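You operate a simulated robot arm through the tools that you are given. There is no shell and no other tool.

Carry out the task below with a simulated robot arm. There is one attempt and no reset: what you move stays moved.

## Task
Fill the Drain jar at Drain 01 and cap it.
Fine: to its line or a little over, nothing spilt, with the blue lid; the jar rides in the yellow carrier, which ends drawn out again; the other taps, the other jar and the green lid stay. Set down upright: what you pick out.

Only the result counts: the job must be done as asked and must still hold three seconds after the hand-in. Knocking over, shifting, dropping, spilling or breaking anything else fails it. Lids that push on must go on centred and level and be pressed home; caps that screw on are set level and turned clockwise until they are tight.

## Robot
A 7-joint arm with a two-finger parallel gripper, fixed in place. Base frame: the origin is at the foot of the arm, x ahead of it, y to its left, z up; the work surface is at about z = 0.78. Lengths are in m, angles in degrees, forces in N, time in s.
With the tool pointing down near the work surface it reaches from about 0.22 to 0.68 m from the base axis. Its first joint turns from -66.0 to 66.0 degrees. Payload 2.4 kg.
Tool frame: the origin (TCP) lies between the finger pads and is the grasp point; the fingertips stand 0.03 m ahead of it; z points along the fingers, y is the line along which they close. The gripper opens to 0.094 m. The fingers are 0.028 m wide and 0.01 m thick; the gripper's body (0.05 by 0.096 m) begins 0.055 m behind the TCP.
Orientation is that of the tool frame in the base frame, as a unit quaternion [w, x, y, z]. With the fingers straight down and closing along the base's y, the tool's x points along the base's -x, its y along +y and its z along -z.

## Interface
- The arm moves only by the tool play_rows. Its argument "commands" is a list that holds one entry, the list of rows, each a list of 7 numbers: the shift along the base's x, y, z in units of 25 mm (1.0 is 25 mm), then the turn, a rotation vector about the base's x, y, z in units of 5 degrees (1.0 is 5 degrees), then the closure, from 0 (fully open) to 1 (shut). In form: [[[x, y, z, rx, ry, rz, gripper], ...]]. A call has 1 to 20 rows; each row shifts and turns the commanded pose from where the row before left it. A call with a number of a shift or a turn outside -1 to 1 is refused whole. A row lasts 0.2 s, in which the tool goes at most 0.05 m and 8.6 degrees; a call with a longer step from one row to the next is refused whole, and so is a gripper value outside its range. A pose out of reach is approached as far as the arm can. The call stops where the force on the tool passes 70 N (or 10 N more than at its start, if that is more) or the arm is blocked; 0.2 s more then pass. The fingers move at their own pace (about 0.153 m/s each) and stop on an object; they squeeze with about 40 N. The grip force told is the motor's: it shows also when the fingers shut on nothing. Time passes only in rows, and 0.2 s behind the last, so rows that do not move let the fingers close. The reply holds the time, the measured pose of the TCP, the force on the tool along the base axes, the opening and the grip force, in the units named above and with some noise, with the torque about the TCP (base axes, N m) and any sound that the robot's microphone picked up, and new pictures: "show" is both (left out), scene, wrist or none.
- Cameras (640 x 400 px; columns grow to the right, rows downward): "scene" is fixed at [0.0057, 0.4569, 1.4676]; the picture's right is [-0.89, -0.45, 0.00], its down [-0.22, 0.44, -0.87] and it looks along [0.39, -0.77, -0.50] (base axes); focal length 320 px, centre (320, 200). "wrist" rides on the gripper at [0.076, 0.014, -0.103] in the tool frame; the picture's right is [-0.18, 0.98, 0.00], its down [-0.75, -0.14, -0.64] and it looks along [-0.63, -0.12, 0.77] (tool axes); focal length 243 px, centre (320, 200).
- probe_pixels(camera, pixels): there is no depth. For up to 12 entries [column, row, z] of the newest picture of that camera ("zoom" is the newest enlarged one), the place [x, y] in the base frame at which the ray of that pixel passes the height z, good to about 0.002 m, but the place of the scene camera against the robot may be out by one fixed shift of up to 0.025 m in any direction. It takes no simulated time.
- inspect(camera, box): a new picture of the part [left, top, right, bottom] of that camera's present view, enlarged. It takes no simulated time.
- sign_off(): hands the job in; it is judged then, once.

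Unless the task says otherwise, let go and move clear before handing in.

The tools are called as name(argument=value, ...) on one line, values as JSON. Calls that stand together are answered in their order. play_rows: Moves the arm, as the interface text tells. Its arguments: {"type":"object","properties":{"commands":{"type":"array","items":{"type":"array","items":{"type":"array","items":{"type":"number"}}}},"show":{"type":"string","enum":["both","scene","wrist","none"]}},"required":["commands"]} The other tools are called the same way: probe_pixels (camera, pixels) gives the place at which the rays of pixels pass given heights; inspect (camera, box) takes an enlarged picture of a part of a camera's view; sign_off () hands the job in.

At the start:

```text
time: 0.0
tcp_pos: [0.2635, -0.2169, 1.2974]
ee_rot: [0.0, 0.0, 1.0, 0.0]
ft_force: [-0.2, -0.5, 0.6]
moment: [-0.02, -0.02, 0.01]
gripper_width: 0.094
gripper_force: 0.0
```

scene: 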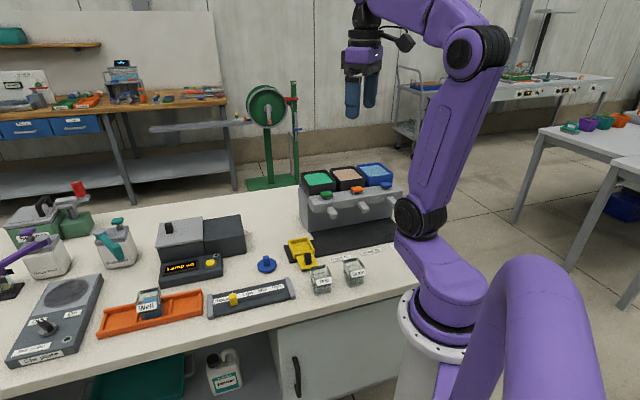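
wrist: 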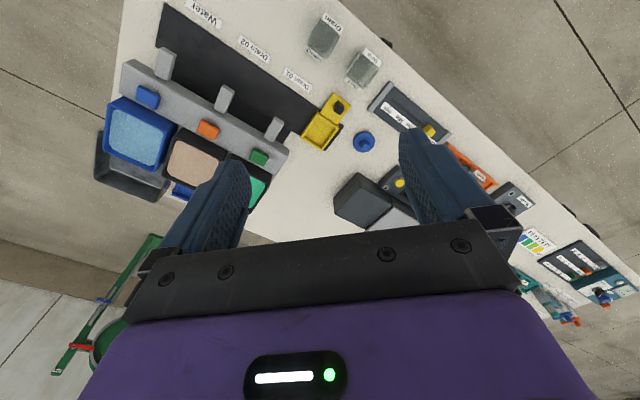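

The scene shows a three-tap dispenser at about (350,205), the yellow carrier at (300,253), two jars at (320,280) and (354,270), and a blue lid at (266,264). I'll enlarge these areas to read the labels.

inspect(camera="scene", box=[240, 150, 420, 310])

inspect(camera="wrist", box=[90, 0, 410, 200])

inspect(camera="scene", box=[0, 170, 300, 370])

```text
2.50 times, centred on (330, 230) of scene
```

zoom: 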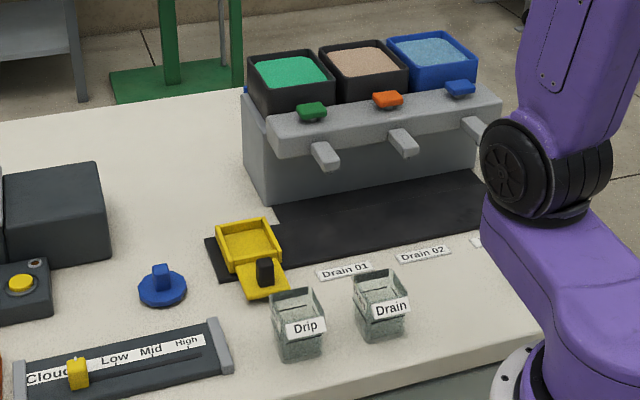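

```text
2.00 times, centred on (250, 100) of wrist
```

zoom: 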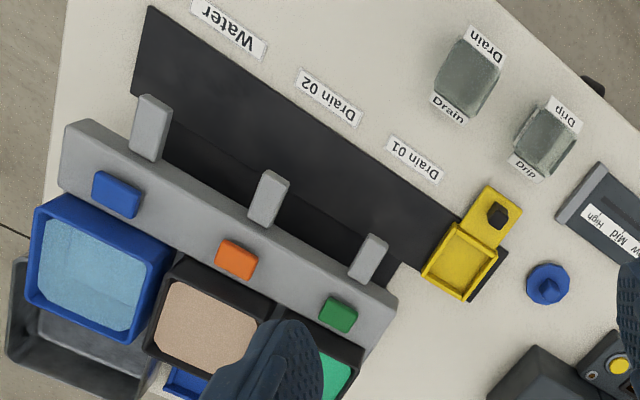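

```text
2.00 times, centred on (150, 270) of scene
```

zoom: 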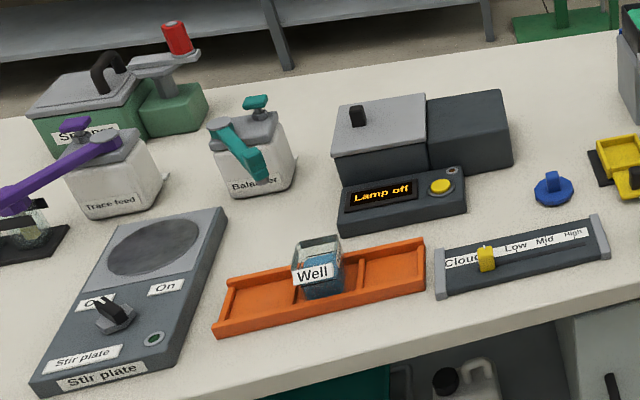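

The jar tagged "Drain" is the right one at (354,270), and Drain 01's tag lies beside the green lever. I'll measure positions with the wrist camera and also the scene camera to find its fixed shift.

probe_pixels(camera="wrist", pixels=[[324, 37, 0.84], [364, 67, 0.84], [338, 108, 0.8], [320, 132, 0.8], [364, 142, 0.79], [298, 80, 0.78], [252, 48, 0.78], [258, 157, 0.95], [208, 129, 0.95], [148, 96, 0.95], [277, 124, 0.9], [225, 95, 0.9]])

probe_pixels(camera="scene", pixels=[[354, 270, 0.82], [320, 280, 0.82], [304, 265, 0.8], [300, 249, 0.8], [266, 264, 0.79], [335, 258, 0.78], [357, 252, 0.78], [326, 194, 0.95], [356, 189, 0.95], [385, 184, 0.95], [333, 212, 0.9], [363, 206, 0.9]])

inspect(camera="wrist", box=[210, 0, 370, 100])

inspect(camera="wrist", box=[210, 80, 370, 180])

```text
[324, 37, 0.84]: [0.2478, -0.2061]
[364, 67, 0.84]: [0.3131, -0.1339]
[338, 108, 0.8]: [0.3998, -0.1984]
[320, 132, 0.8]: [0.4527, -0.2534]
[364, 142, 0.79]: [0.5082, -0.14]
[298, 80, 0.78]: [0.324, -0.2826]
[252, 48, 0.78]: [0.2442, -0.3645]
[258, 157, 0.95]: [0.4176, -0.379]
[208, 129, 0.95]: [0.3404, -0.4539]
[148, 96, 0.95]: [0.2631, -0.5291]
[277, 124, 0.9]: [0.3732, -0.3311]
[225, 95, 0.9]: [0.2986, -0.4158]
```

```text
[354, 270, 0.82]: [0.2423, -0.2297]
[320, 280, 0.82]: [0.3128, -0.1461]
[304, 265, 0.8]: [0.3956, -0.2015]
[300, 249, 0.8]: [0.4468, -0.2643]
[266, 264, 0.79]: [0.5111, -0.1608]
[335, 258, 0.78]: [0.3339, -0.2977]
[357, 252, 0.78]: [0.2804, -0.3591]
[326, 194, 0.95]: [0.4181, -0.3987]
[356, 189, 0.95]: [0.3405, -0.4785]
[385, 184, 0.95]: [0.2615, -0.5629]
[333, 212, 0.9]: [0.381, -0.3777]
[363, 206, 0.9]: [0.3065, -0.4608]
```

```text
4.00 times, centred on (290, 50) of wrist
```

zoom: 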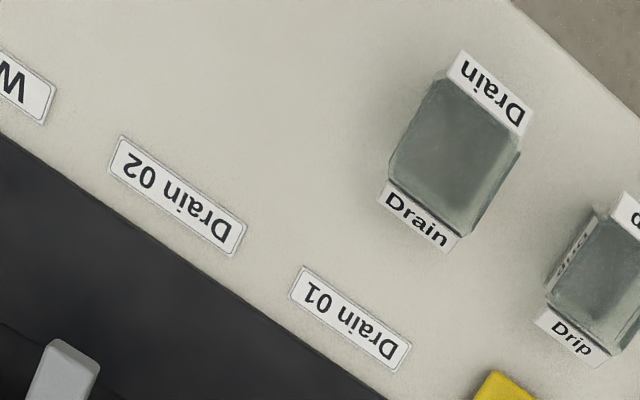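

```text
4.00 times, centred on (290, 130) of wrist
```

zoom: 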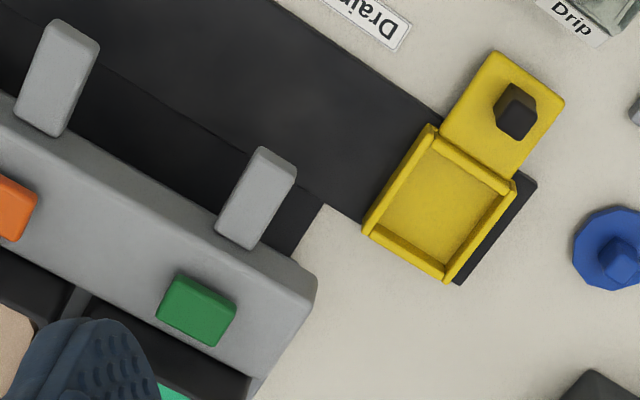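

The green lever lines up with the Drain 01 tag, because both have the same coordinate along the tap row. The carrier at about (0.45,-0.25) sits in the spout line, about 0.11 m from spout 1. I'll turn the hand -45° and lower it for a closer look at the dispenser front and jars.

play_rows(commands=[[[-0.18, 0.2, -0.88, 0, 0, -1, 0], [-0.18, 0.2, -0.88, 0, 0, -1, 0], [-0.18, 0.2, -0.88, 0, 0, -1, 0], [-0.18, 0.2, -0.88, 0, 0, -1, 0], [-0.18, 0.2, -0.88, 0, 0, -1, 0], [-0.18, 0.2, -0.88, 0, 0, -1, 0], [-0.18, 0.2, -0.88, 0, 0, -1, 0], [-0.18, 0.2, -0.88, 0, 0, -1, 0], [-0.18, 0.2, -0.88, 0, 0, -1, 0]]])

```text
time: 2.0
tcp_pos: [0.224, -0.1712, 1.0996]
ee_rot: [0.0, 0.383, 0.924, 0.0]
ft_force: [0.3, -0.3, 0.8]
moment: [0.02, 0.01, -0.01]
gripper_width: 0.0941
gripper_force: 0.0
```

scene: 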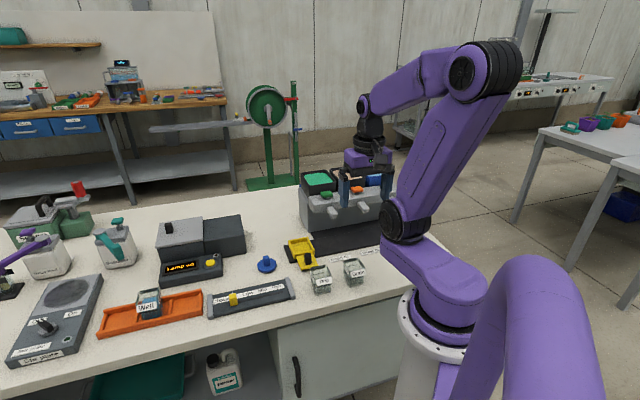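
wrist: 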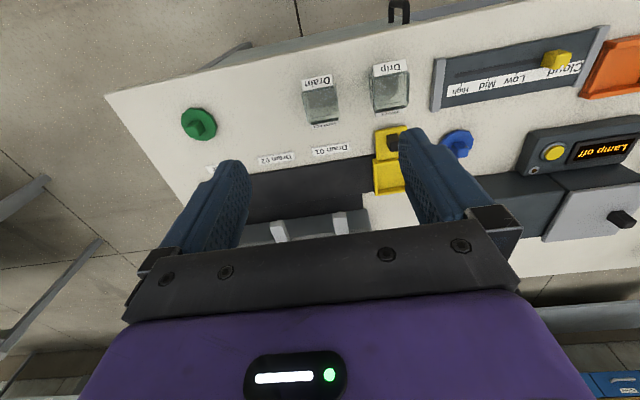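

The green lid appears at (198,125), so the disc at (457,143) is the blue lid. I'll zoom in on the jars, the carrier and the taps.

inspect(camera="wrist", box=[230, 50, 480, 245])

inspect(camera="wrist", box=[290, 50, 420, 130])

probe_pixels(camera="wrist", pixels=[[198, 125, 0.79], [457, 143, 0.79], [395, 141, 0.8], [389, 175, 0.8], [339, 217, 0.9], [277, 228, 0.9], [331, 150, 0.78], [276, 158, 0.78]])

```text
2.05 times, centred on (355, 148) of wrist
```

zoom: 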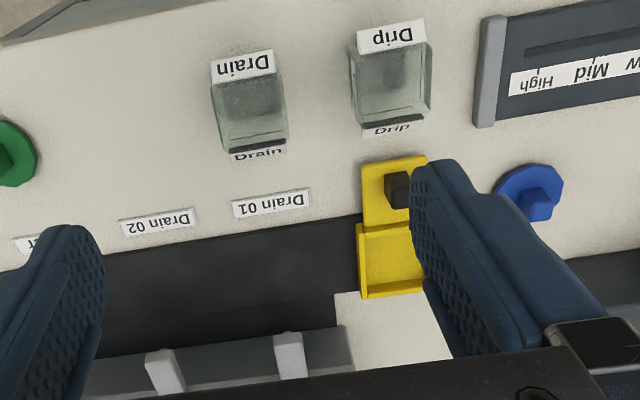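

```text
4.92 times, centred on (355, 90) of wrist
```

zoom: 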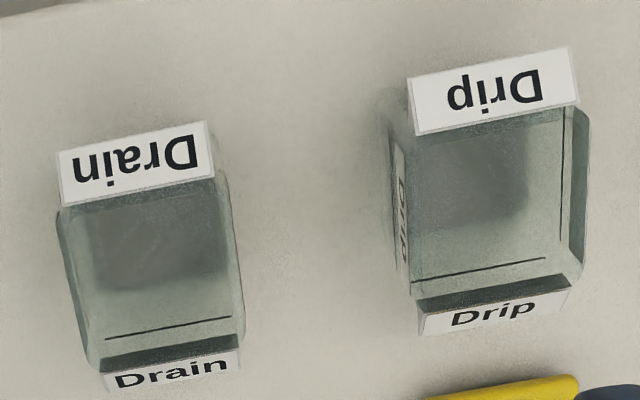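

```text
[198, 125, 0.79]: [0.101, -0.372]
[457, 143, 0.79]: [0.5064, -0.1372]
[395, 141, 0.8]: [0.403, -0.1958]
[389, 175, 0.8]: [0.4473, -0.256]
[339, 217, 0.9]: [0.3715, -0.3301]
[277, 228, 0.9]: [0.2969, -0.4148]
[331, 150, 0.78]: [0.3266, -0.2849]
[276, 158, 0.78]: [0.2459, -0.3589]
```

The readings agree on the spout 1 tip at about (0.372,-0.331) with z ≈ 0.9. Both jars show a dark fill line near the bottom of the inner wall in this view, at zoom (170,328). I'll move back toward +y and turn another -45° for a more level view of the jars, lines and carrier.

play_rows(commands=[[[0.25, 0.7, -0.6, 0, 0, -1, 0], [0.25, 0.7, -0.6, 0, 0, -1, 0], [0.25, 0.7, -0.6, 0, 0, -1, 0], [0.25, 0.7, -0.6, 0, 0, -1, 0], [0.25, 0.7, -0.6, 0, 0, -1, 0], [0.25, 0.7, -0.6, 0, 0, -1, 0], [0.25, 0.7, -0.6, 0, 0, -1, 0], [0.25, 0.7, -0.6, 0, 0, -1, 0], [0.25, 0.7, -0.6, 0, 0, -1, 0]]], show="wrist")

inspect(camera="wrist", box=[180, 20, 500, 220])

```text
time: 4.0
tcp_pos: [0.2801, -0.0187, 0.9696]
ee_rot: [-0.001, 0.708, 0.706, 0.0]
ft_force: [0.9, -0.1, -0.3]
moment: [0.0, 0.02, 0.01]
gripper_width: 0.094
gripper_force: 0.0
out of reach, approached as far as the arm can: row 2
```

wrist: 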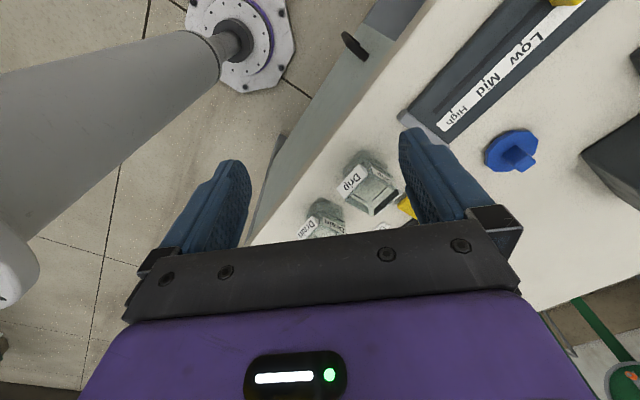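

```text
2.00 times, centred on (340, 120) of wrist
```

zoom: 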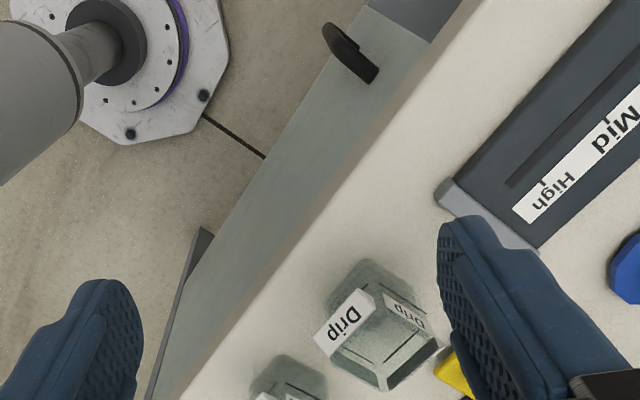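

The camera body hides the lower rows, but the Drip jar at (370,185) shows the jars sit square to the bench at about 45°. The scene camera looks more level, so I'll zoom it on the jars and carrier.

inspect(camera="scene", box=[300, 240, 380, 300])

inspect(camera="scene", box=[240, 225, 340, 285])

inspect(camera="scene", box=[295, 160, 405, 230])

```text
6.67 times, centred on (340, 270) of scene
```

zoom: 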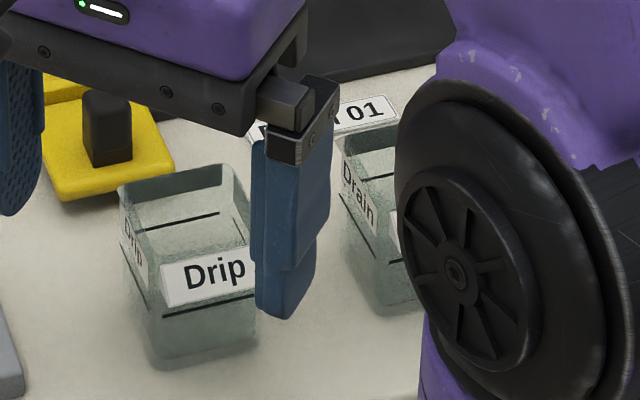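

```text
6.40 times, centred on (290, 255) of scene
```

zoom: 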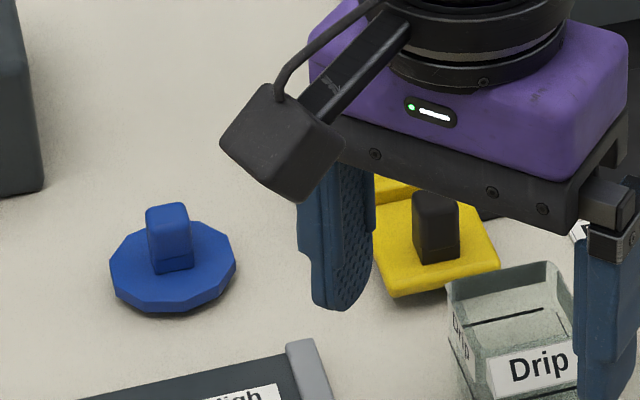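

```text
5.71 times, centred on (350, 195) of scene
```

zoom: 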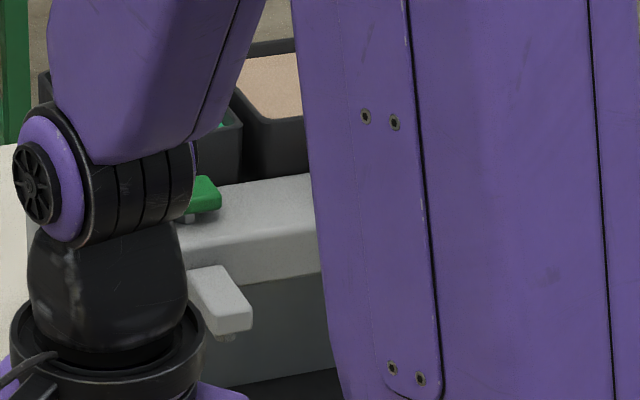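

The zoom shows fill lines on all jar faces, a green tap knob on a stem, and a blue ten-sided lid with an upright bar. I'll turn back to -45°, then tilt the hand so the wrist camera looks nearly level at tap 01.

play_rows(commands=[[[0, 0, 0.6, 0, 0, 1, 0], [0, 0, 0.6, 0, 0, 1, 0], [0, 0, 0.6, 0, 0, 1, 0], [-0.4, -0.95, 0, 0, 0, 1, 0], [-0.4, -0.95, 0, 0, 0, 1, 0], [-0.4, -0.95, 0, 0, 0, 1, 0], [-0.4, -0.95, 0, 0, 0, 1, 0], [-0.4, -0.95, 0, 0, 0, 1, 0], [-0.4, -0.95, 0, 0, 0, 1, 0], [0, 0, 0, -0.707, -0.707, 0, 0], [0, 0, 0, -0.707, -0.707, 0, 0], [0, 0, 0, -0.707, -0.707, 0, 0], [0, 0, 0, -0.707, -0.707, 0, 0], [0, 0, 0, -0.707, -0.707, 0, 0], [0, 0, 0, -0.707, -0.707, 0, 0]]])

inspect(camera="wrist", box=[200, 50, 500, 240])

```text
time: 7.2
tcp_pos: [0.2199, -0.1619, 1.0129]
ee_rot: [0.238, 0.37, 0.893, -0.099]
ft_force: [-0.1, 0.1, 0.0]
moment: [0.0, -0.01, 0.01]
gripper_width: 0.094
gripper_force: 0.1
```

scene: 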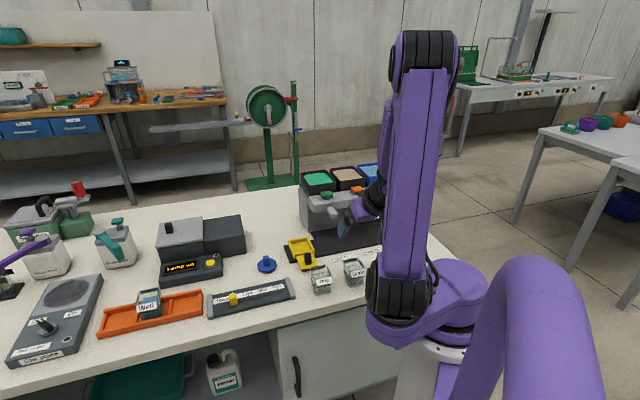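
wrist: 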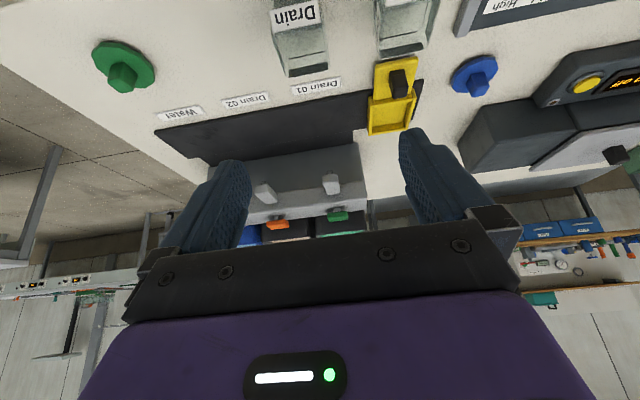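

```text
2.11 times, centred on (350, 145) of wrist
```

zoom: 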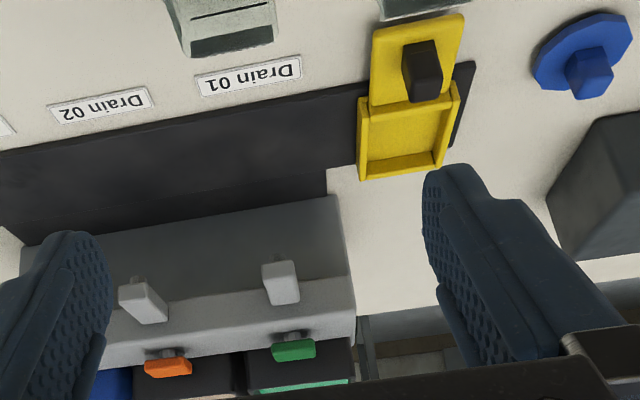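

The upside-down view shows the black strip running along the tap row from under the carrier, so the carrier slides along the row. The green paddle is on a short stem at (337,215). I'll zoom on the tap and jar.

inspect(camera="wrist", box=[300, 160, 380, 240])

inspect(camera="scene", box=[295, 170, 365, 220])

inspect(camera="scene", box=[250, 225, 380, 300])

probe_pixels(camera="wrist", pixels=[[331, 190, 0.9], [337, 216, 0.95], [398, 84, 0.82], [336, 146, 0.78], [355, 130, 0.78], [158, 130, 0.78], [424, 80, 0.78], [415, 128, 0.78], [476, 85, 0.8]])

```text
5.00 times, centred on (340, 200) of wrist
```

zoom: 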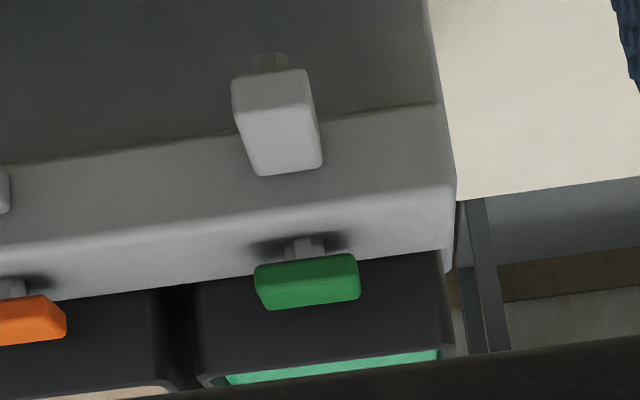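

```text
8.00 times, centred on (330, 195) of scene
```

zoom: 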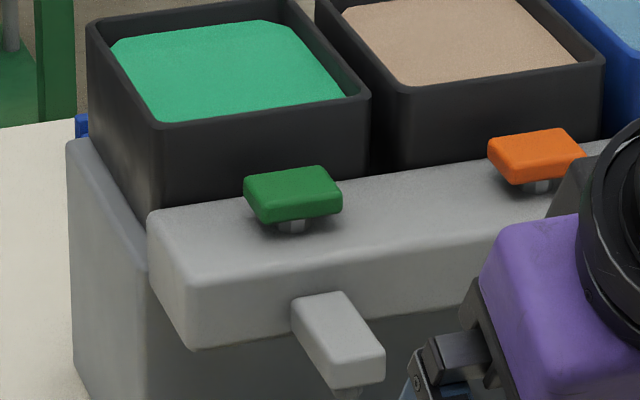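

```text
4.92 times, centred on (315, 262) of scene
```

zoom: 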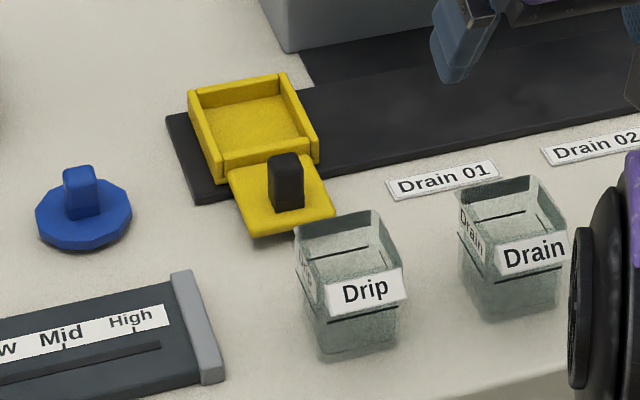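

```text
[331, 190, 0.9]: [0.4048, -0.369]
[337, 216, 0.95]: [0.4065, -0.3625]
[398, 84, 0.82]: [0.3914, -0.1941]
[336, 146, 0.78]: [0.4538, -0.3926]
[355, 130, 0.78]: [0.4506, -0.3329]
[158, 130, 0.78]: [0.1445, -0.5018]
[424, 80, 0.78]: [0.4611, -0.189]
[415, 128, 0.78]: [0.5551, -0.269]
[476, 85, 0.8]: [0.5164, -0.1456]
```

The tap has a nozzle under the spout end at about (330,172), and the green paddle stands on a short stem. Next I need jar dimensions, so I'll zoom on the Drain jar and the carrier from the scene camera.

inspect(camera="scene", box=[330, 252, 378, 297])

inspect(camera="scene", box=[280, 232, 336, 276])

inspect(camera="wrist", box=[350, 40, 430, 140])

```text
8.89 times, centred on (354, 274) of scene
```

zoom: 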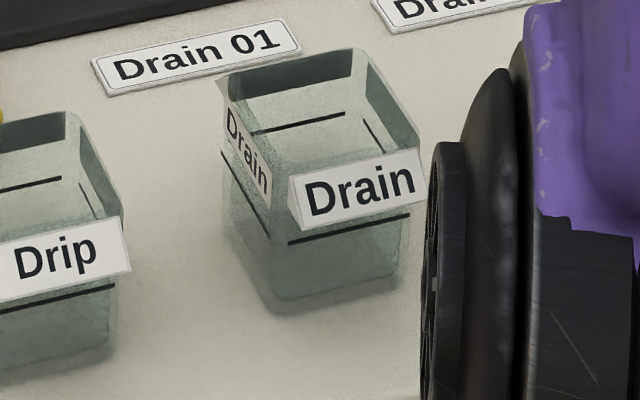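

```text
9.09 times, centred on (308, 254) of scene
```

zoom: 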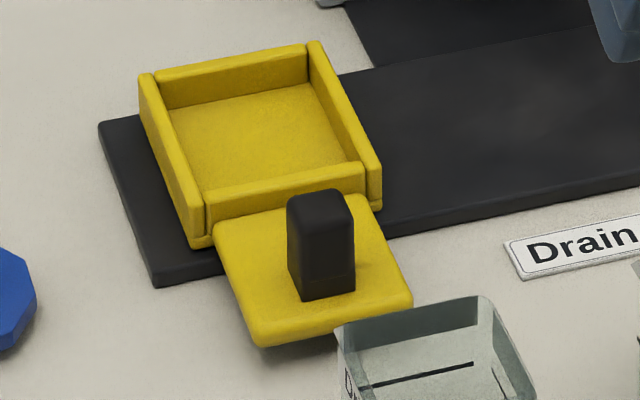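

```text
4.00 times, centred on (390, 90) of wrist
```

zoom: 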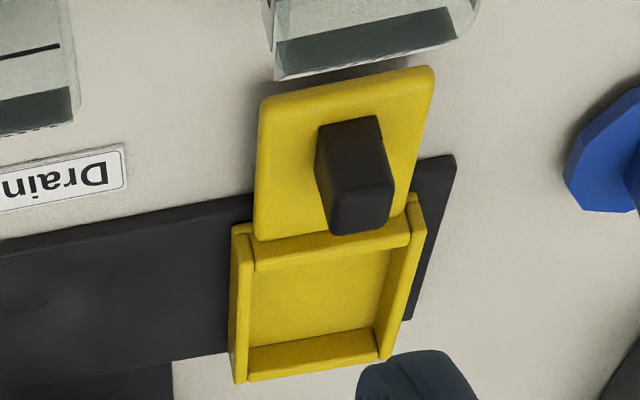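

I can see the carrier's tray, its outward plate and its black post handle clearly. I'll probe several points at candidate heights to work out dimensions.

probe_pixels(camera="wrist", pixels=[[400.5, 92.5, 0.8], [400.5, 92.5, 0.83], [368.5, 135, 0.8], [407, 130, 0.8], [368, 97, 0.8], [416, 90, 0.8], [329.6, 171.5, 0.88], [329.6, 171.5, 0.9], [330.4, 180.6, 0.9], [330.4, 180.6, 0.92], [338, 216, 0.95], [338, 216, 0.98]])

inspect(camera="scene", box=[330, 252, 378, 297])

probe_pixels(camera="zoom", pixels=[[270, 305, 0.78], [395, 275, 0.78], [270, 305, 0.785], [222, 78, 0.84], [222, 78, 0.85], [352, 48, 0.84], [352, 48, 0.85], [100, 62, 0.78], [295, 20, 0.78], [302, 45, 0.78], [108, 95, 0.78], [235, 235, 0.78]])

```text
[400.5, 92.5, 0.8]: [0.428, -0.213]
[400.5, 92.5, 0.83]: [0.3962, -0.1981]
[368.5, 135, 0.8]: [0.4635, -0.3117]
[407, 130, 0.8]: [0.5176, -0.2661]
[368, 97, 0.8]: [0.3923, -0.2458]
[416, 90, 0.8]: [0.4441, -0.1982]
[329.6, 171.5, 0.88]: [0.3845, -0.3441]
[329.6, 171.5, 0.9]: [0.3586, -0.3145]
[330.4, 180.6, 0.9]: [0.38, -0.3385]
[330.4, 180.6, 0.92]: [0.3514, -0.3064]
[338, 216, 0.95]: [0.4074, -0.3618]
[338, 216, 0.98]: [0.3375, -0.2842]
```

```text
8.89 times, centred on (354, 274) of scene
```

zoom: 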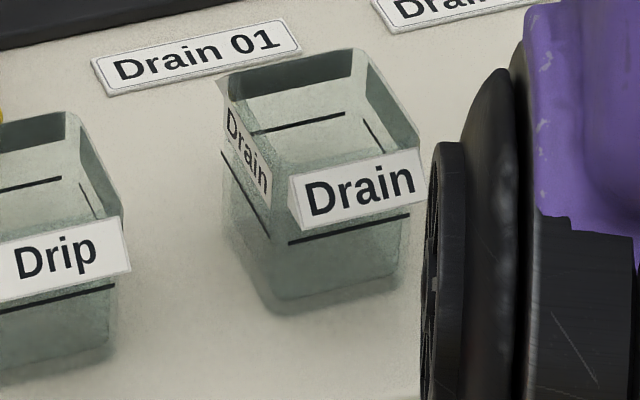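

```text
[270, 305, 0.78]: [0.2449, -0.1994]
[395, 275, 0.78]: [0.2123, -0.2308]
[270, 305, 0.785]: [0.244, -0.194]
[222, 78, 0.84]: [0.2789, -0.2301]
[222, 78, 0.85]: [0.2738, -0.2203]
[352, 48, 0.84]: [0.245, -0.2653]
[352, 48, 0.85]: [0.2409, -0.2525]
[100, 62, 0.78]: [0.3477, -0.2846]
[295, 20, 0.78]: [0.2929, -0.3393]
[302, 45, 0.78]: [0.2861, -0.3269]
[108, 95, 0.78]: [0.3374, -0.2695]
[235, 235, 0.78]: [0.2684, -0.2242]
```

From the two views I estimate the following:
- **Drain jar:** centre about (0.247,-0.208), roughly 0.046 m square and 0.06 m tall.
- **Tray:** centre about (0.449,-0.2535).
- **Spout 1:** about (0.372,-0.331), with its nozzle near z = 0.889.

I'll untilt the hand and hover over the Drain jar to check the alignment.

play_rows(commands=[[[0, 0, 0, 0.707, 0.707, 0, 0], [0, 0, 0, 0.707, 0.707, 0, 0], [0, 0, 0, 0.707, 0.707, 0, 0], [0, 0, 0, 0.707, 0.707, 0, 0], [0, 0, 0, 0.707, 0.707, 0, 0], [0, 0, 0, 0.707, 0.707, 0, 0], [0.36, -0.6, -0.4, 0, 0, 0, 0], [0.36, -0.6, -0.4, 0, 0, 0, 0], [0.36, -0.6, -0.4, 0, 0, 0, 0], [0, 0, 0, 0, 0, 0, 0]]])

inspect(camera="wrist", box=[220, 30, 420, 155])

```text
time: 9.4
tcp_pos: [0.2465, -0.2056, 0.985]
ee_rot: [0.0, 0.383, 0.924, 0.001]
ft_force: [1.0, -0.9, -1.3]
moment: [0.01, 0.0, -0.02]
gripper_width: 0.0941
gripper_force: 0.0
```

scene: 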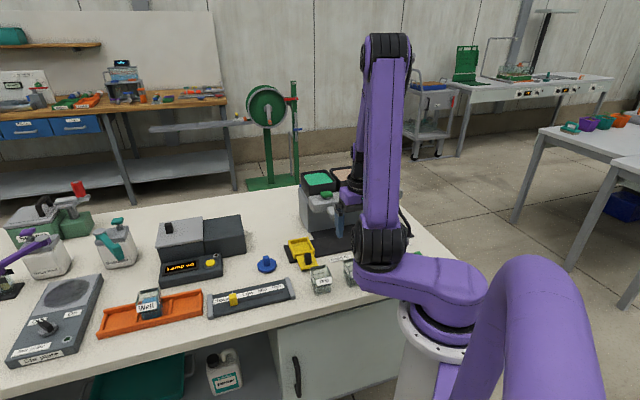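
wrist: 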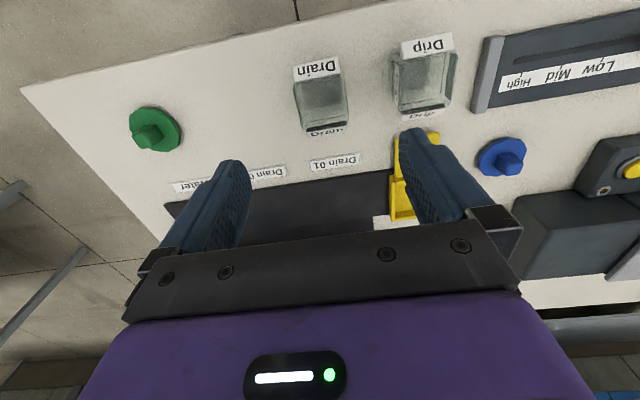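

```text
3.20 times, centred on (320, 92) of wrist
```

zoom: 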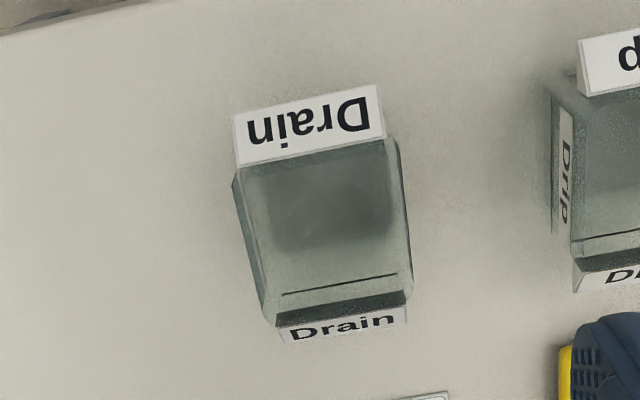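

The Drain jar sits at (320,92), tagged on both faces and roughly aligned with the tool axes. I'll probe the rim corners to fix its centre and yaw.

probe_pixels(camera="wrist", pixels=[[293.75, 82.0, 0.84], [341.25, 72.6, 0.84], [347.5, 123.0, 0.84], [305.5, 129.5, 0.84], [341.25, 72.6, 0.85], [347.5, 123.0, 0.85], [305.5, 129.5, 0.85], [293.75, 82.0, 0.85]])

inspect(camera="wrist", box=[280, 50, 360, 140])

```text
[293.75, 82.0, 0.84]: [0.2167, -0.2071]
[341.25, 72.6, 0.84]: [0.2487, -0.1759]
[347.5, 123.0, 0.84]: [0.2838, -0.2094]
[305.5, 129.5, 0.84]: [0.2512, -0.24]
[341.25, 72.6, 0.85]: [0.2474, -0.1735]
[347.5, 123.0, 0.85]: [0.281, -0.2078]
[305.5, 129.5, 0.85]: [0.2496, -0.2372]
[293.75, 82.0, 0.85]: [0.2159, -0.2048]
```

```text
4.44 times, centred on (320, 95) of wrist
```

zoom: 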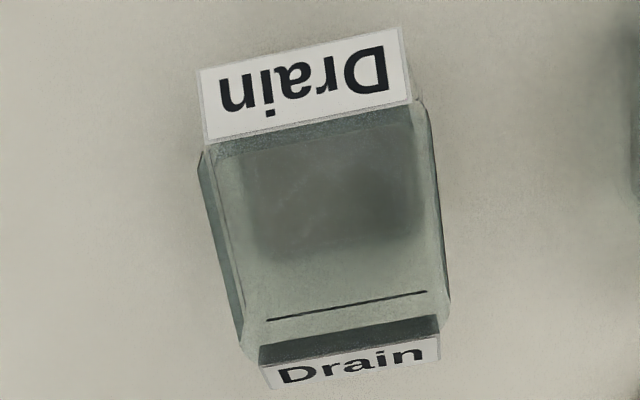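

The rim corners give a centre of (0.250,-0.208) and a yaw of about 44°, which matches my 45° closing axis. I'll descend to z≈0.838, gripping the upper half so the tips clear the tray walls later, and then close.

play_rows(commands=[[[0.14, -0.1, -0.84, 0, 0, 0, 0], [0, 0, -0.84, 0, 0, 0, 0], [0, 0, -0.84, 0, 0, 0, 0], [0, 0, -0.84, 0, 0, 0, 0], [0, 0, -0.84, 0, 0, 0, 0], [0, 0, -0.84, 0, 0, 0, 0], [0, 0, -0.7, 0, 0, 0, 0], [0, 0, 0, 0, 0, 0, 0]]], show="both")

```text
time: 11.2
tcp_pos: [0.2493, -0.2102, 0.8405]
ee_rot: [-0.001, 0.383, 0.924, 0.0]
ft_force: [-0.4, -0.6, -1.6]
moment: [0.05, 0.0, 0.0]
gripper_width: 0.0937
gripper_force: 0.0
```

scene: 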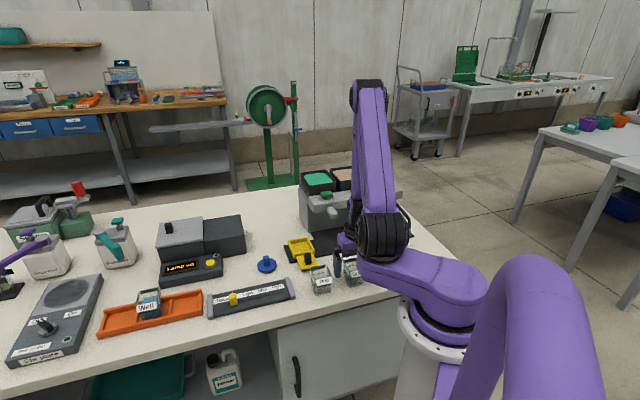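
wrist: 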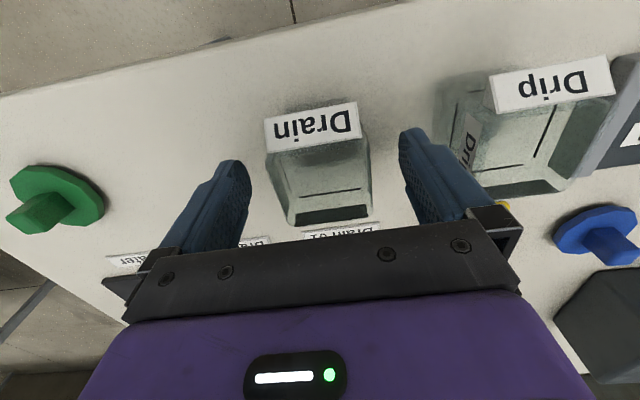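

The jar's rim is centred between the fingers, at about (321,180). I'll close, let the grip settle, then lift slightly.

play_rows(commands=[[[0, 0, 0, 0, 0, 0, 1], [0, 0, 0, 0, 0, 0, 1], [0, 0, 0, 0, 0, 0, 1], [0, 0, 0, 0, 0, 0, 1], [0, 0, 0.4, 0, 0, 0, 1], [0, 0, 0.8, 0, 0, 0, 1], [0, 0, 0, 0, 0, 0, 1]]])

```text
time: 12.8
tcp_pos: [0.2504, -0.2105, 0.8695]
ee_rot: [0.001, 0.383, 0.924, 0.0]
ft_force: [0.1, 0.2, -0.3]
moment: [-0.04, -0.02, -0.01]
gripper_width: 0.0535
gripper_force: 39.9
```

scene: 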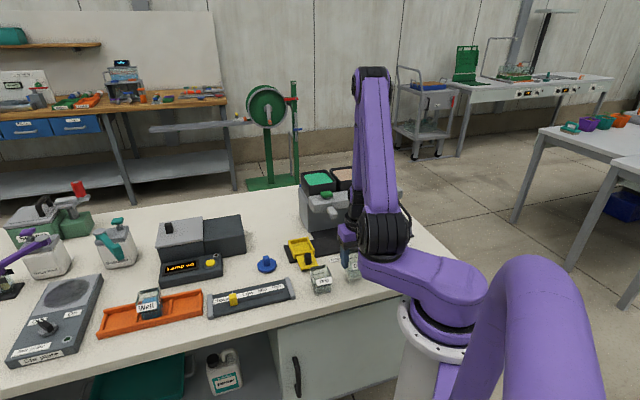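
wrist: 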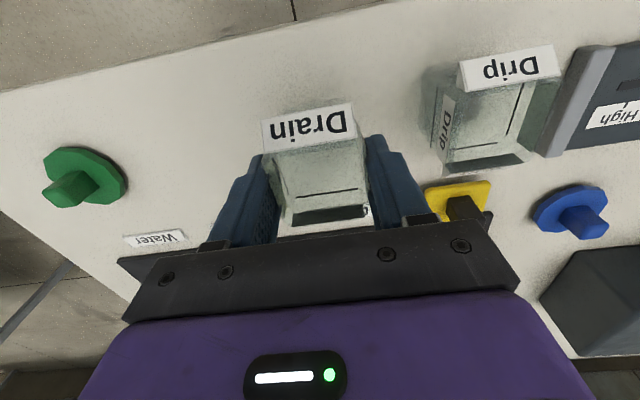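

The jar is held: the opening is 0.0535 m with 40 N of grip, and it lifted clean. I'll raise it to z≈0.95 and move to a point short of the carrier to measure the tray before placing.

play_rows(commands=[[[0, 0, 0.8, 0, 0, 0, 1], [0, 0, 0.8, 0, 0, 0, 1], [0, 0, 0.8, 0, 0, 0, 1], [0, 0, 0.8, 0, 0, 0, 1], [0.7, -0.35, 0, 0, 0, 0, 1], [0.7, -0.35, 0, 0, 0, 0, 1], [0.7, -0.35, 0, 0, 0, 0, 1], [0.7, -0.35, 0, 0, 0, 0, 1], [0.7, -0.35, 0, 0, 0, 0, 1], [0, 0, 0, 0, 0, 0, 1], [0, 0, 0, 0, 0, 0, 1]]])

inspect(camera="wrist", box=[370, 60, 530, 180])

inspect(camera="scene", box=[270, 215, 370, 285])

```text
time: 15.2
tcp_pos: [0.3347, -0.2549, 0.9501]
ee_rot: [0.001, 0.383, 0.924, 0.0]
ft_force: [-0.1, -0.1, -1.1]
moment: [0.01, 0.02, -0.01]
gripper_width: 0.0536
gripper_force: 40.5
```

scene: 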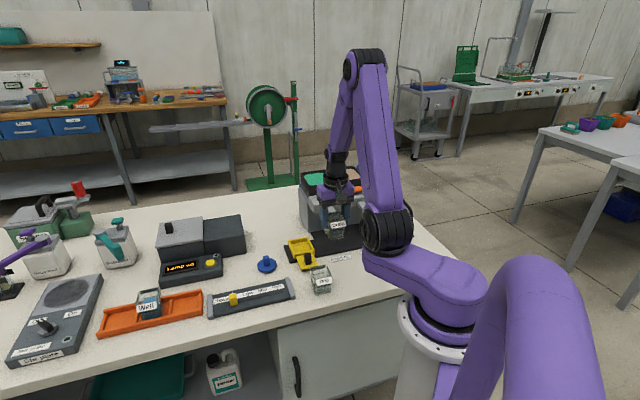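
wrist: 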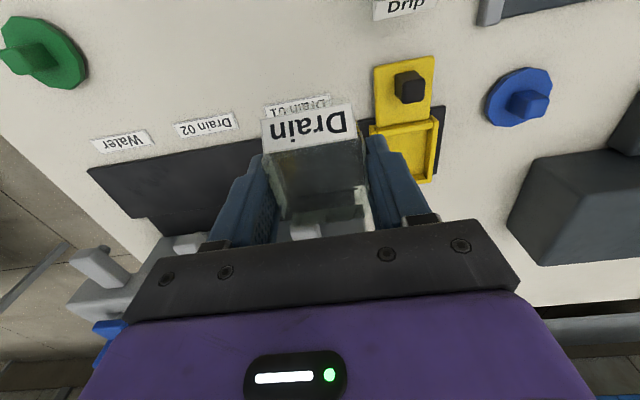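

```text
3.33 times, centred on (450, 120) of wrist
```

zoom: 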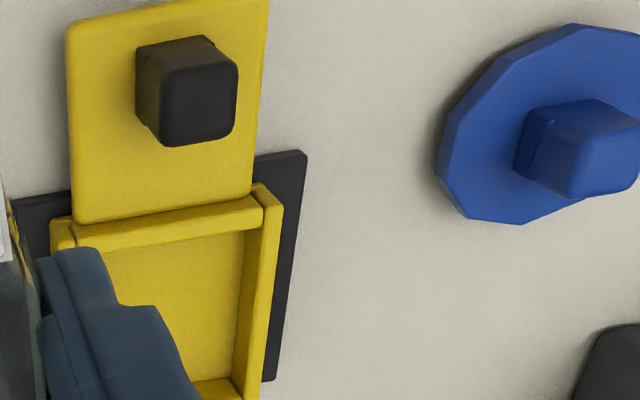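

```text
5.71 times, centred on (320, 250) of scene
```

zoom: 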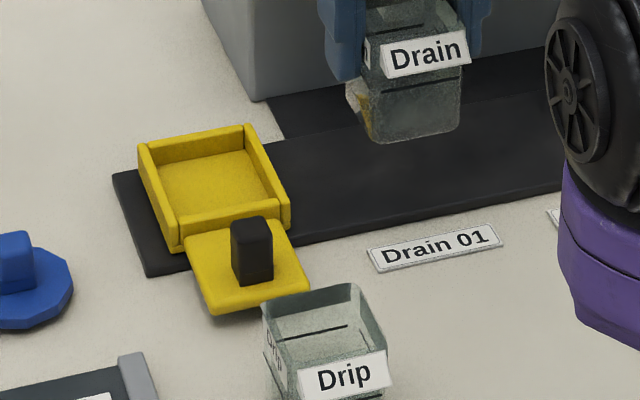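

The tray, handle and lid are visible in the zoom. I'll probe the tray wall corners, handle top and lid in the wrist picture.

probe_pixels(camera="wrist", pixels=[[369.0, 126.6, 0.8], [376.5, 134.0, 0.8], [432.5, 128.5, 0.8], [438.5, 121, 0.8], [432.5, 182, 0.8], [424.5, 174, 0.8], [413.4, 92, 0.82], [413.4, 92, 0.83], [376, 126.5, 0.79], [430, 118, 0.79], [434, 60, 0.79], [376, 67, 0.79]])

probe_pixels(camera="wrist", pixels=[[485, 112, 0.785], [552, 85, 0.785], [524, 68, 0.785], [510, 127, 0.785], [549, 113, 0.785], [534, 104, 0.81], [527, 103, 0.785], [446, 105, 0.785], [435, 174, 0.785], [90, 167, 0.785]])

inspect(camera="wrist", box=[470, 50, 570, 140])

```text
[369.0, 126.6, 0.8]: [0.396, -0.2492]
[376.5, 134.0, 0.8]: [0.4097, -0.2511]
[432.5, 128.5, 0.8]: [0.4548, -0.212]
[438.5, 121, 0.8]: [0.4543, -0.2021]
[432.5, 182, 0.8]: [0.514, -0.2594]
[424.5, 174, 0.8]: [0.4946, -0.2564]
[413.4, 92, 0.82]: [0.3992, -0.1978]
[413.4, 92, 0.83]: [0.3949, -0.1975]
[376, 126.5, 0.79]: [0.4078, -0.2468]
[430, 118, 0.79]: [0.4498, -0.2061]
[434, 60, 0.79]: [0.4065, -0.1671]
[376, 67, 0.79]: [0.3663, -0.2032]
```

```text
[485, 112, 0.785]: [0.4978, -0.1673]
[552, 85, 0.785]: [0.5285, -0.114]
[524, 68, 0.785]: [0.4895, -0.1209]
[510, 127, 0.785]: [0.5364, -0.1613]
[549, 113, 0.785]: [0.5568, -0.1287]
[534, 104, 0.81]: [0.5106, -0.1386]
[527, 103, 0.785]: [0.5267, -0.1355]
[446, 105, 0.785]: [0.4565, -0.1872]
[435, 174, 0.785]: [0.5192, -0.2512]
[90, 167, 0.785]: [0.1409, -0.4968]
```

```text
4.44 times, centred on (520, 95) of wrist
```

zoom: 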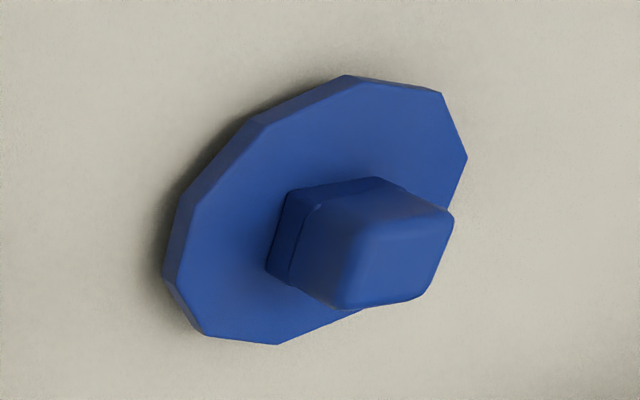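

The tray's inner space measures about 0.06 m square, centred at about (0.4505,-0.2535), so the jar fits with about 5 mm to spare. I'll move over it at the present height.

play_rows(commands=[[[0.93, 0, 0, 0, 0, 0, 1], [0.93, 0, 0, 0, 0, 0, 1], [0.93, 0, 0, 0, 0, 0, 1], [0.93, 0, 0, 0, 0, 0, 1], [0.9, 0, 0, 0, 0, 0, 1], [0, 0, 0, 0, 0, 0, 1], [0, 0, 0, 0, 0, 0, 1]]])

inspect(camera="scene", box=[260, 215, 360, 285])

inspect(camera="wrist", box=[240, 60, 420, 240])

```text
time: 16.8
tcp_pos: [0.4537, -0.2541, 0.9538]
ee_rot: [0.0, 0.382, 0.924, 0.0]
ft_force: [0.1, -0.4, -0.4]
moment: [0.01, 0.03, 0.01]
gripper_width: 0.0536
gripper_force: 40.0
```

scene: 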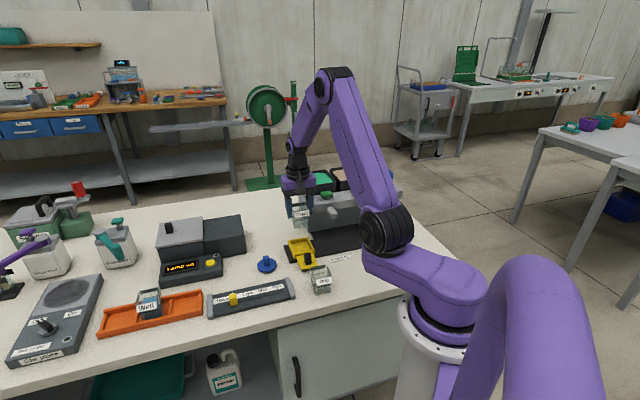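
wrist: 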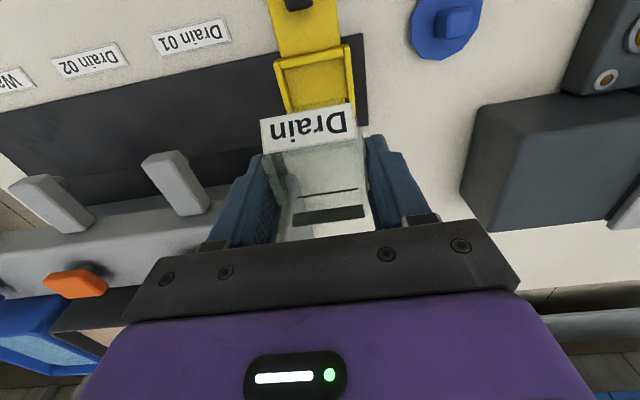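

```text
5.71 times, centred on (310, 250) of scene
```

zoom: 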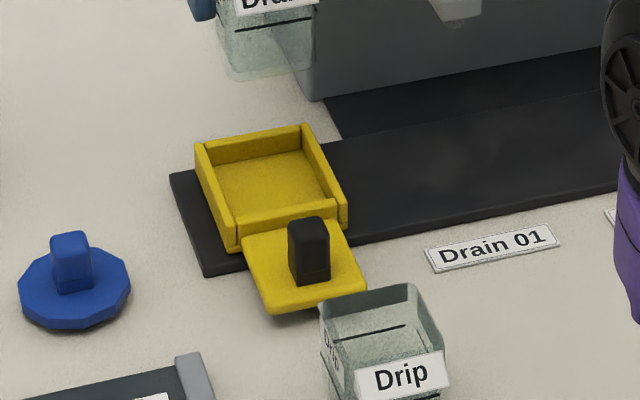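

```text
2.22 times, centred on (330, 150) of wrist
```

zoom: 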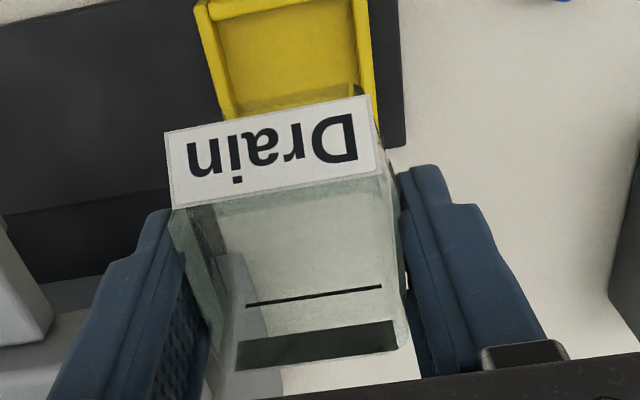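

The jar hangs over the tray, whose front wall shows at (312,52). I'll probe the tray corners again from this closer view.

probe_pixels(camera="wrist", pixels=[[273.5, 62, 0.8], [348.5, 45, 0.8], [281.5, 69.5, 0.8], [342.5, 55, 0.8], [289, 110, 0.8], [355, 118, 0.8], [294, 3, 0.83]])

inspect(camera="wrist", box=[255, 30, 375, 130])

```text
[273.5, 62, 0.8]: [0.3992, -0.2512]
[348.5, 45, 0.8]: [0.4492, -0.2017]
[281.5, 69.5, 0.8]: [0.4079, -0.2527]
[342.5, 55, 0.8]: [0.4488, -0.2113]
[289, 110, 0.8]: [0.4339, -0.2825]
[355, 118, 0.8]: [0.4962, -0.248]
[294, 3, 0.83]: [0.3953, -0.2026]
```

```text
4.00 times, centred on (315, 80) of wrist
```

zoom: 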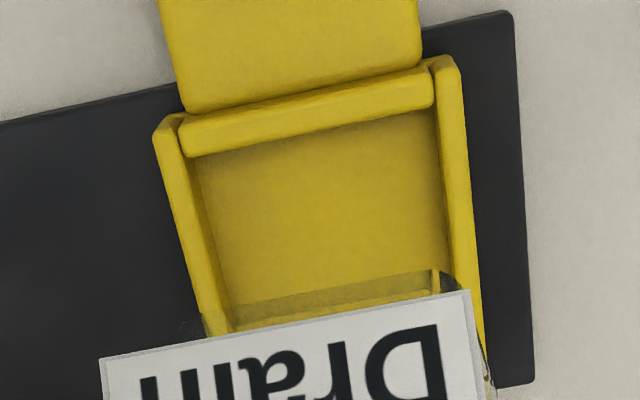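

The tray inner centre refines to about (0.4496,-0.2532), so I'm within about 3 mm. I'll correct and descend to just above the floor.

play_rows(commands=[[[-0.1, -0.02, -0.8, 0, 0, 0, 1], [0, 0, -0.8, 0, 0, 0, 1], [0, 0, -0.8, 0, 0, 0, 1], [0, 0, -0.6, 0, 0, 0, 1], [0, 0, -0.3, 0, 0, 0, 1], [0, 0, 0, 0, 0, 0, 1]]])

inspect(camera="scene", box=[270, 215, 350, 275])

inspect(camera="wrist", box=[240, 60, 420, 240])

```text
time: 18.2
tcp_pos: [0.4484, -0.2543, 0.8685]
ee_rot: [0.0, 0.382, 0.924, 0.0]
ft_force: [0.4, 0.4, -0.6]
moment: [0.02, -0.02, -0.01]
gripper_width: 0.0534
gripper_force: 40.0
```

scene: 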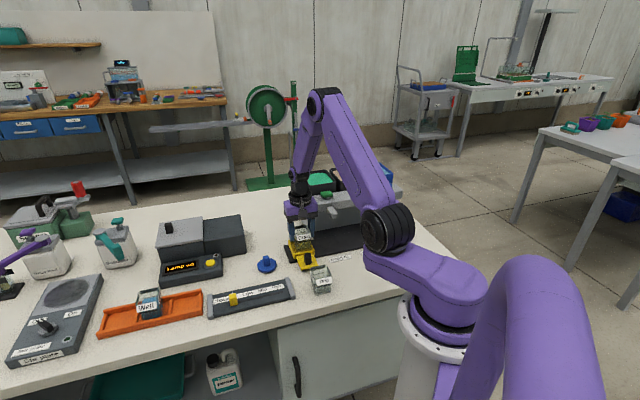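
wrist: 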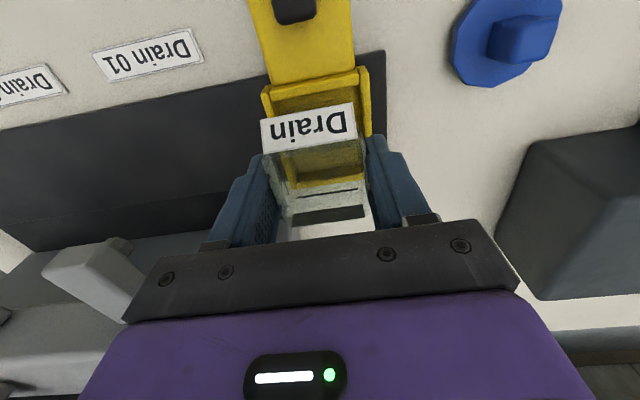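

```text
6.67 times, centred on (310, 245) of scene
```

zoom: 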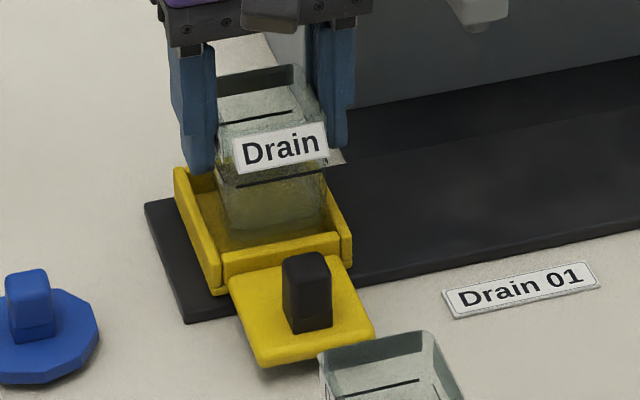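

```text
2.22 times, centred on (330, 150) of wrist
```

zoom: 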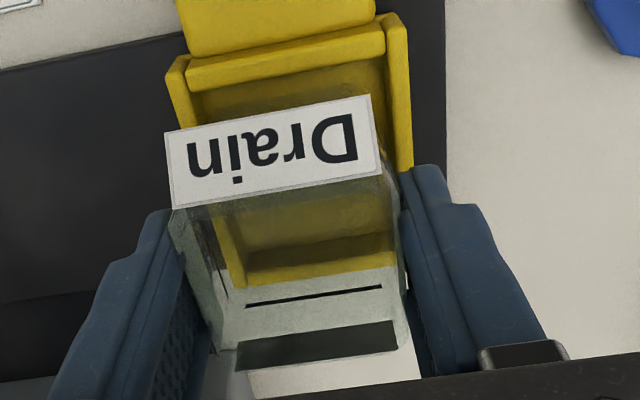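

The jar base is over the tray opening in the scene zoom, around (275,235). I'll lower in small steps until I feel the floor.

play_rows(commands=[[[0.07, 0.01, -0.25, 0, 0, 0, 1], [0, 0, -0.2, 0, 0, 0, 1], [0, 0, -0.1, 0, 0, 0, 1], [0, 0, -0.08, 0, 0, 0, 1], [0, 0, 0, 0, 0, 0, 1]]])

inspect(camera="scene", box=[270, 215, 350, 275])

```text
time: 19.4
tcp_pos: [0.4526, -0.255, 0.8541]
ee_rot: [0.002, 0.382, 0.924, -0.001]
ft_force: [-7.3, 2.2, 38.5]
moment: [-0.07, -0.01, -0.02]
gripper_width: 0.0536
gripper_force: 39.8
```

scene: 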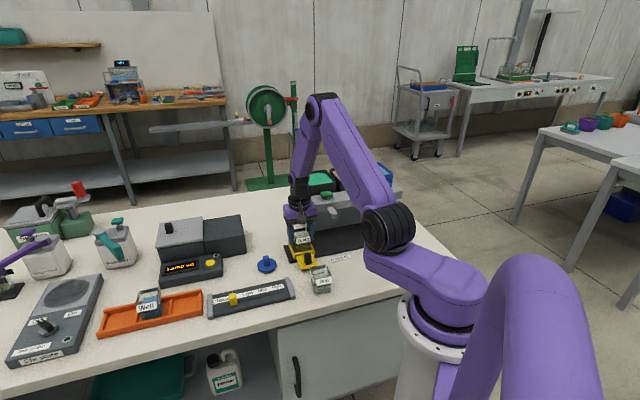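
wrist: 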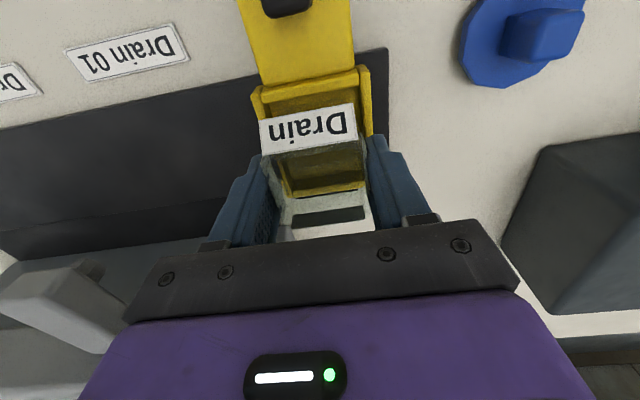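

```text
6.67 times, centred on (310, 245) of scene
```

zoom: 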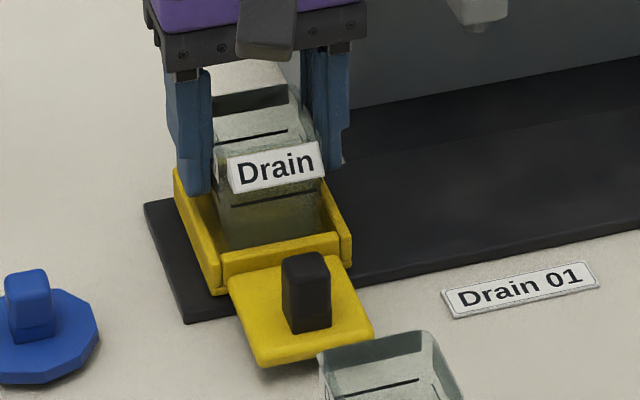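

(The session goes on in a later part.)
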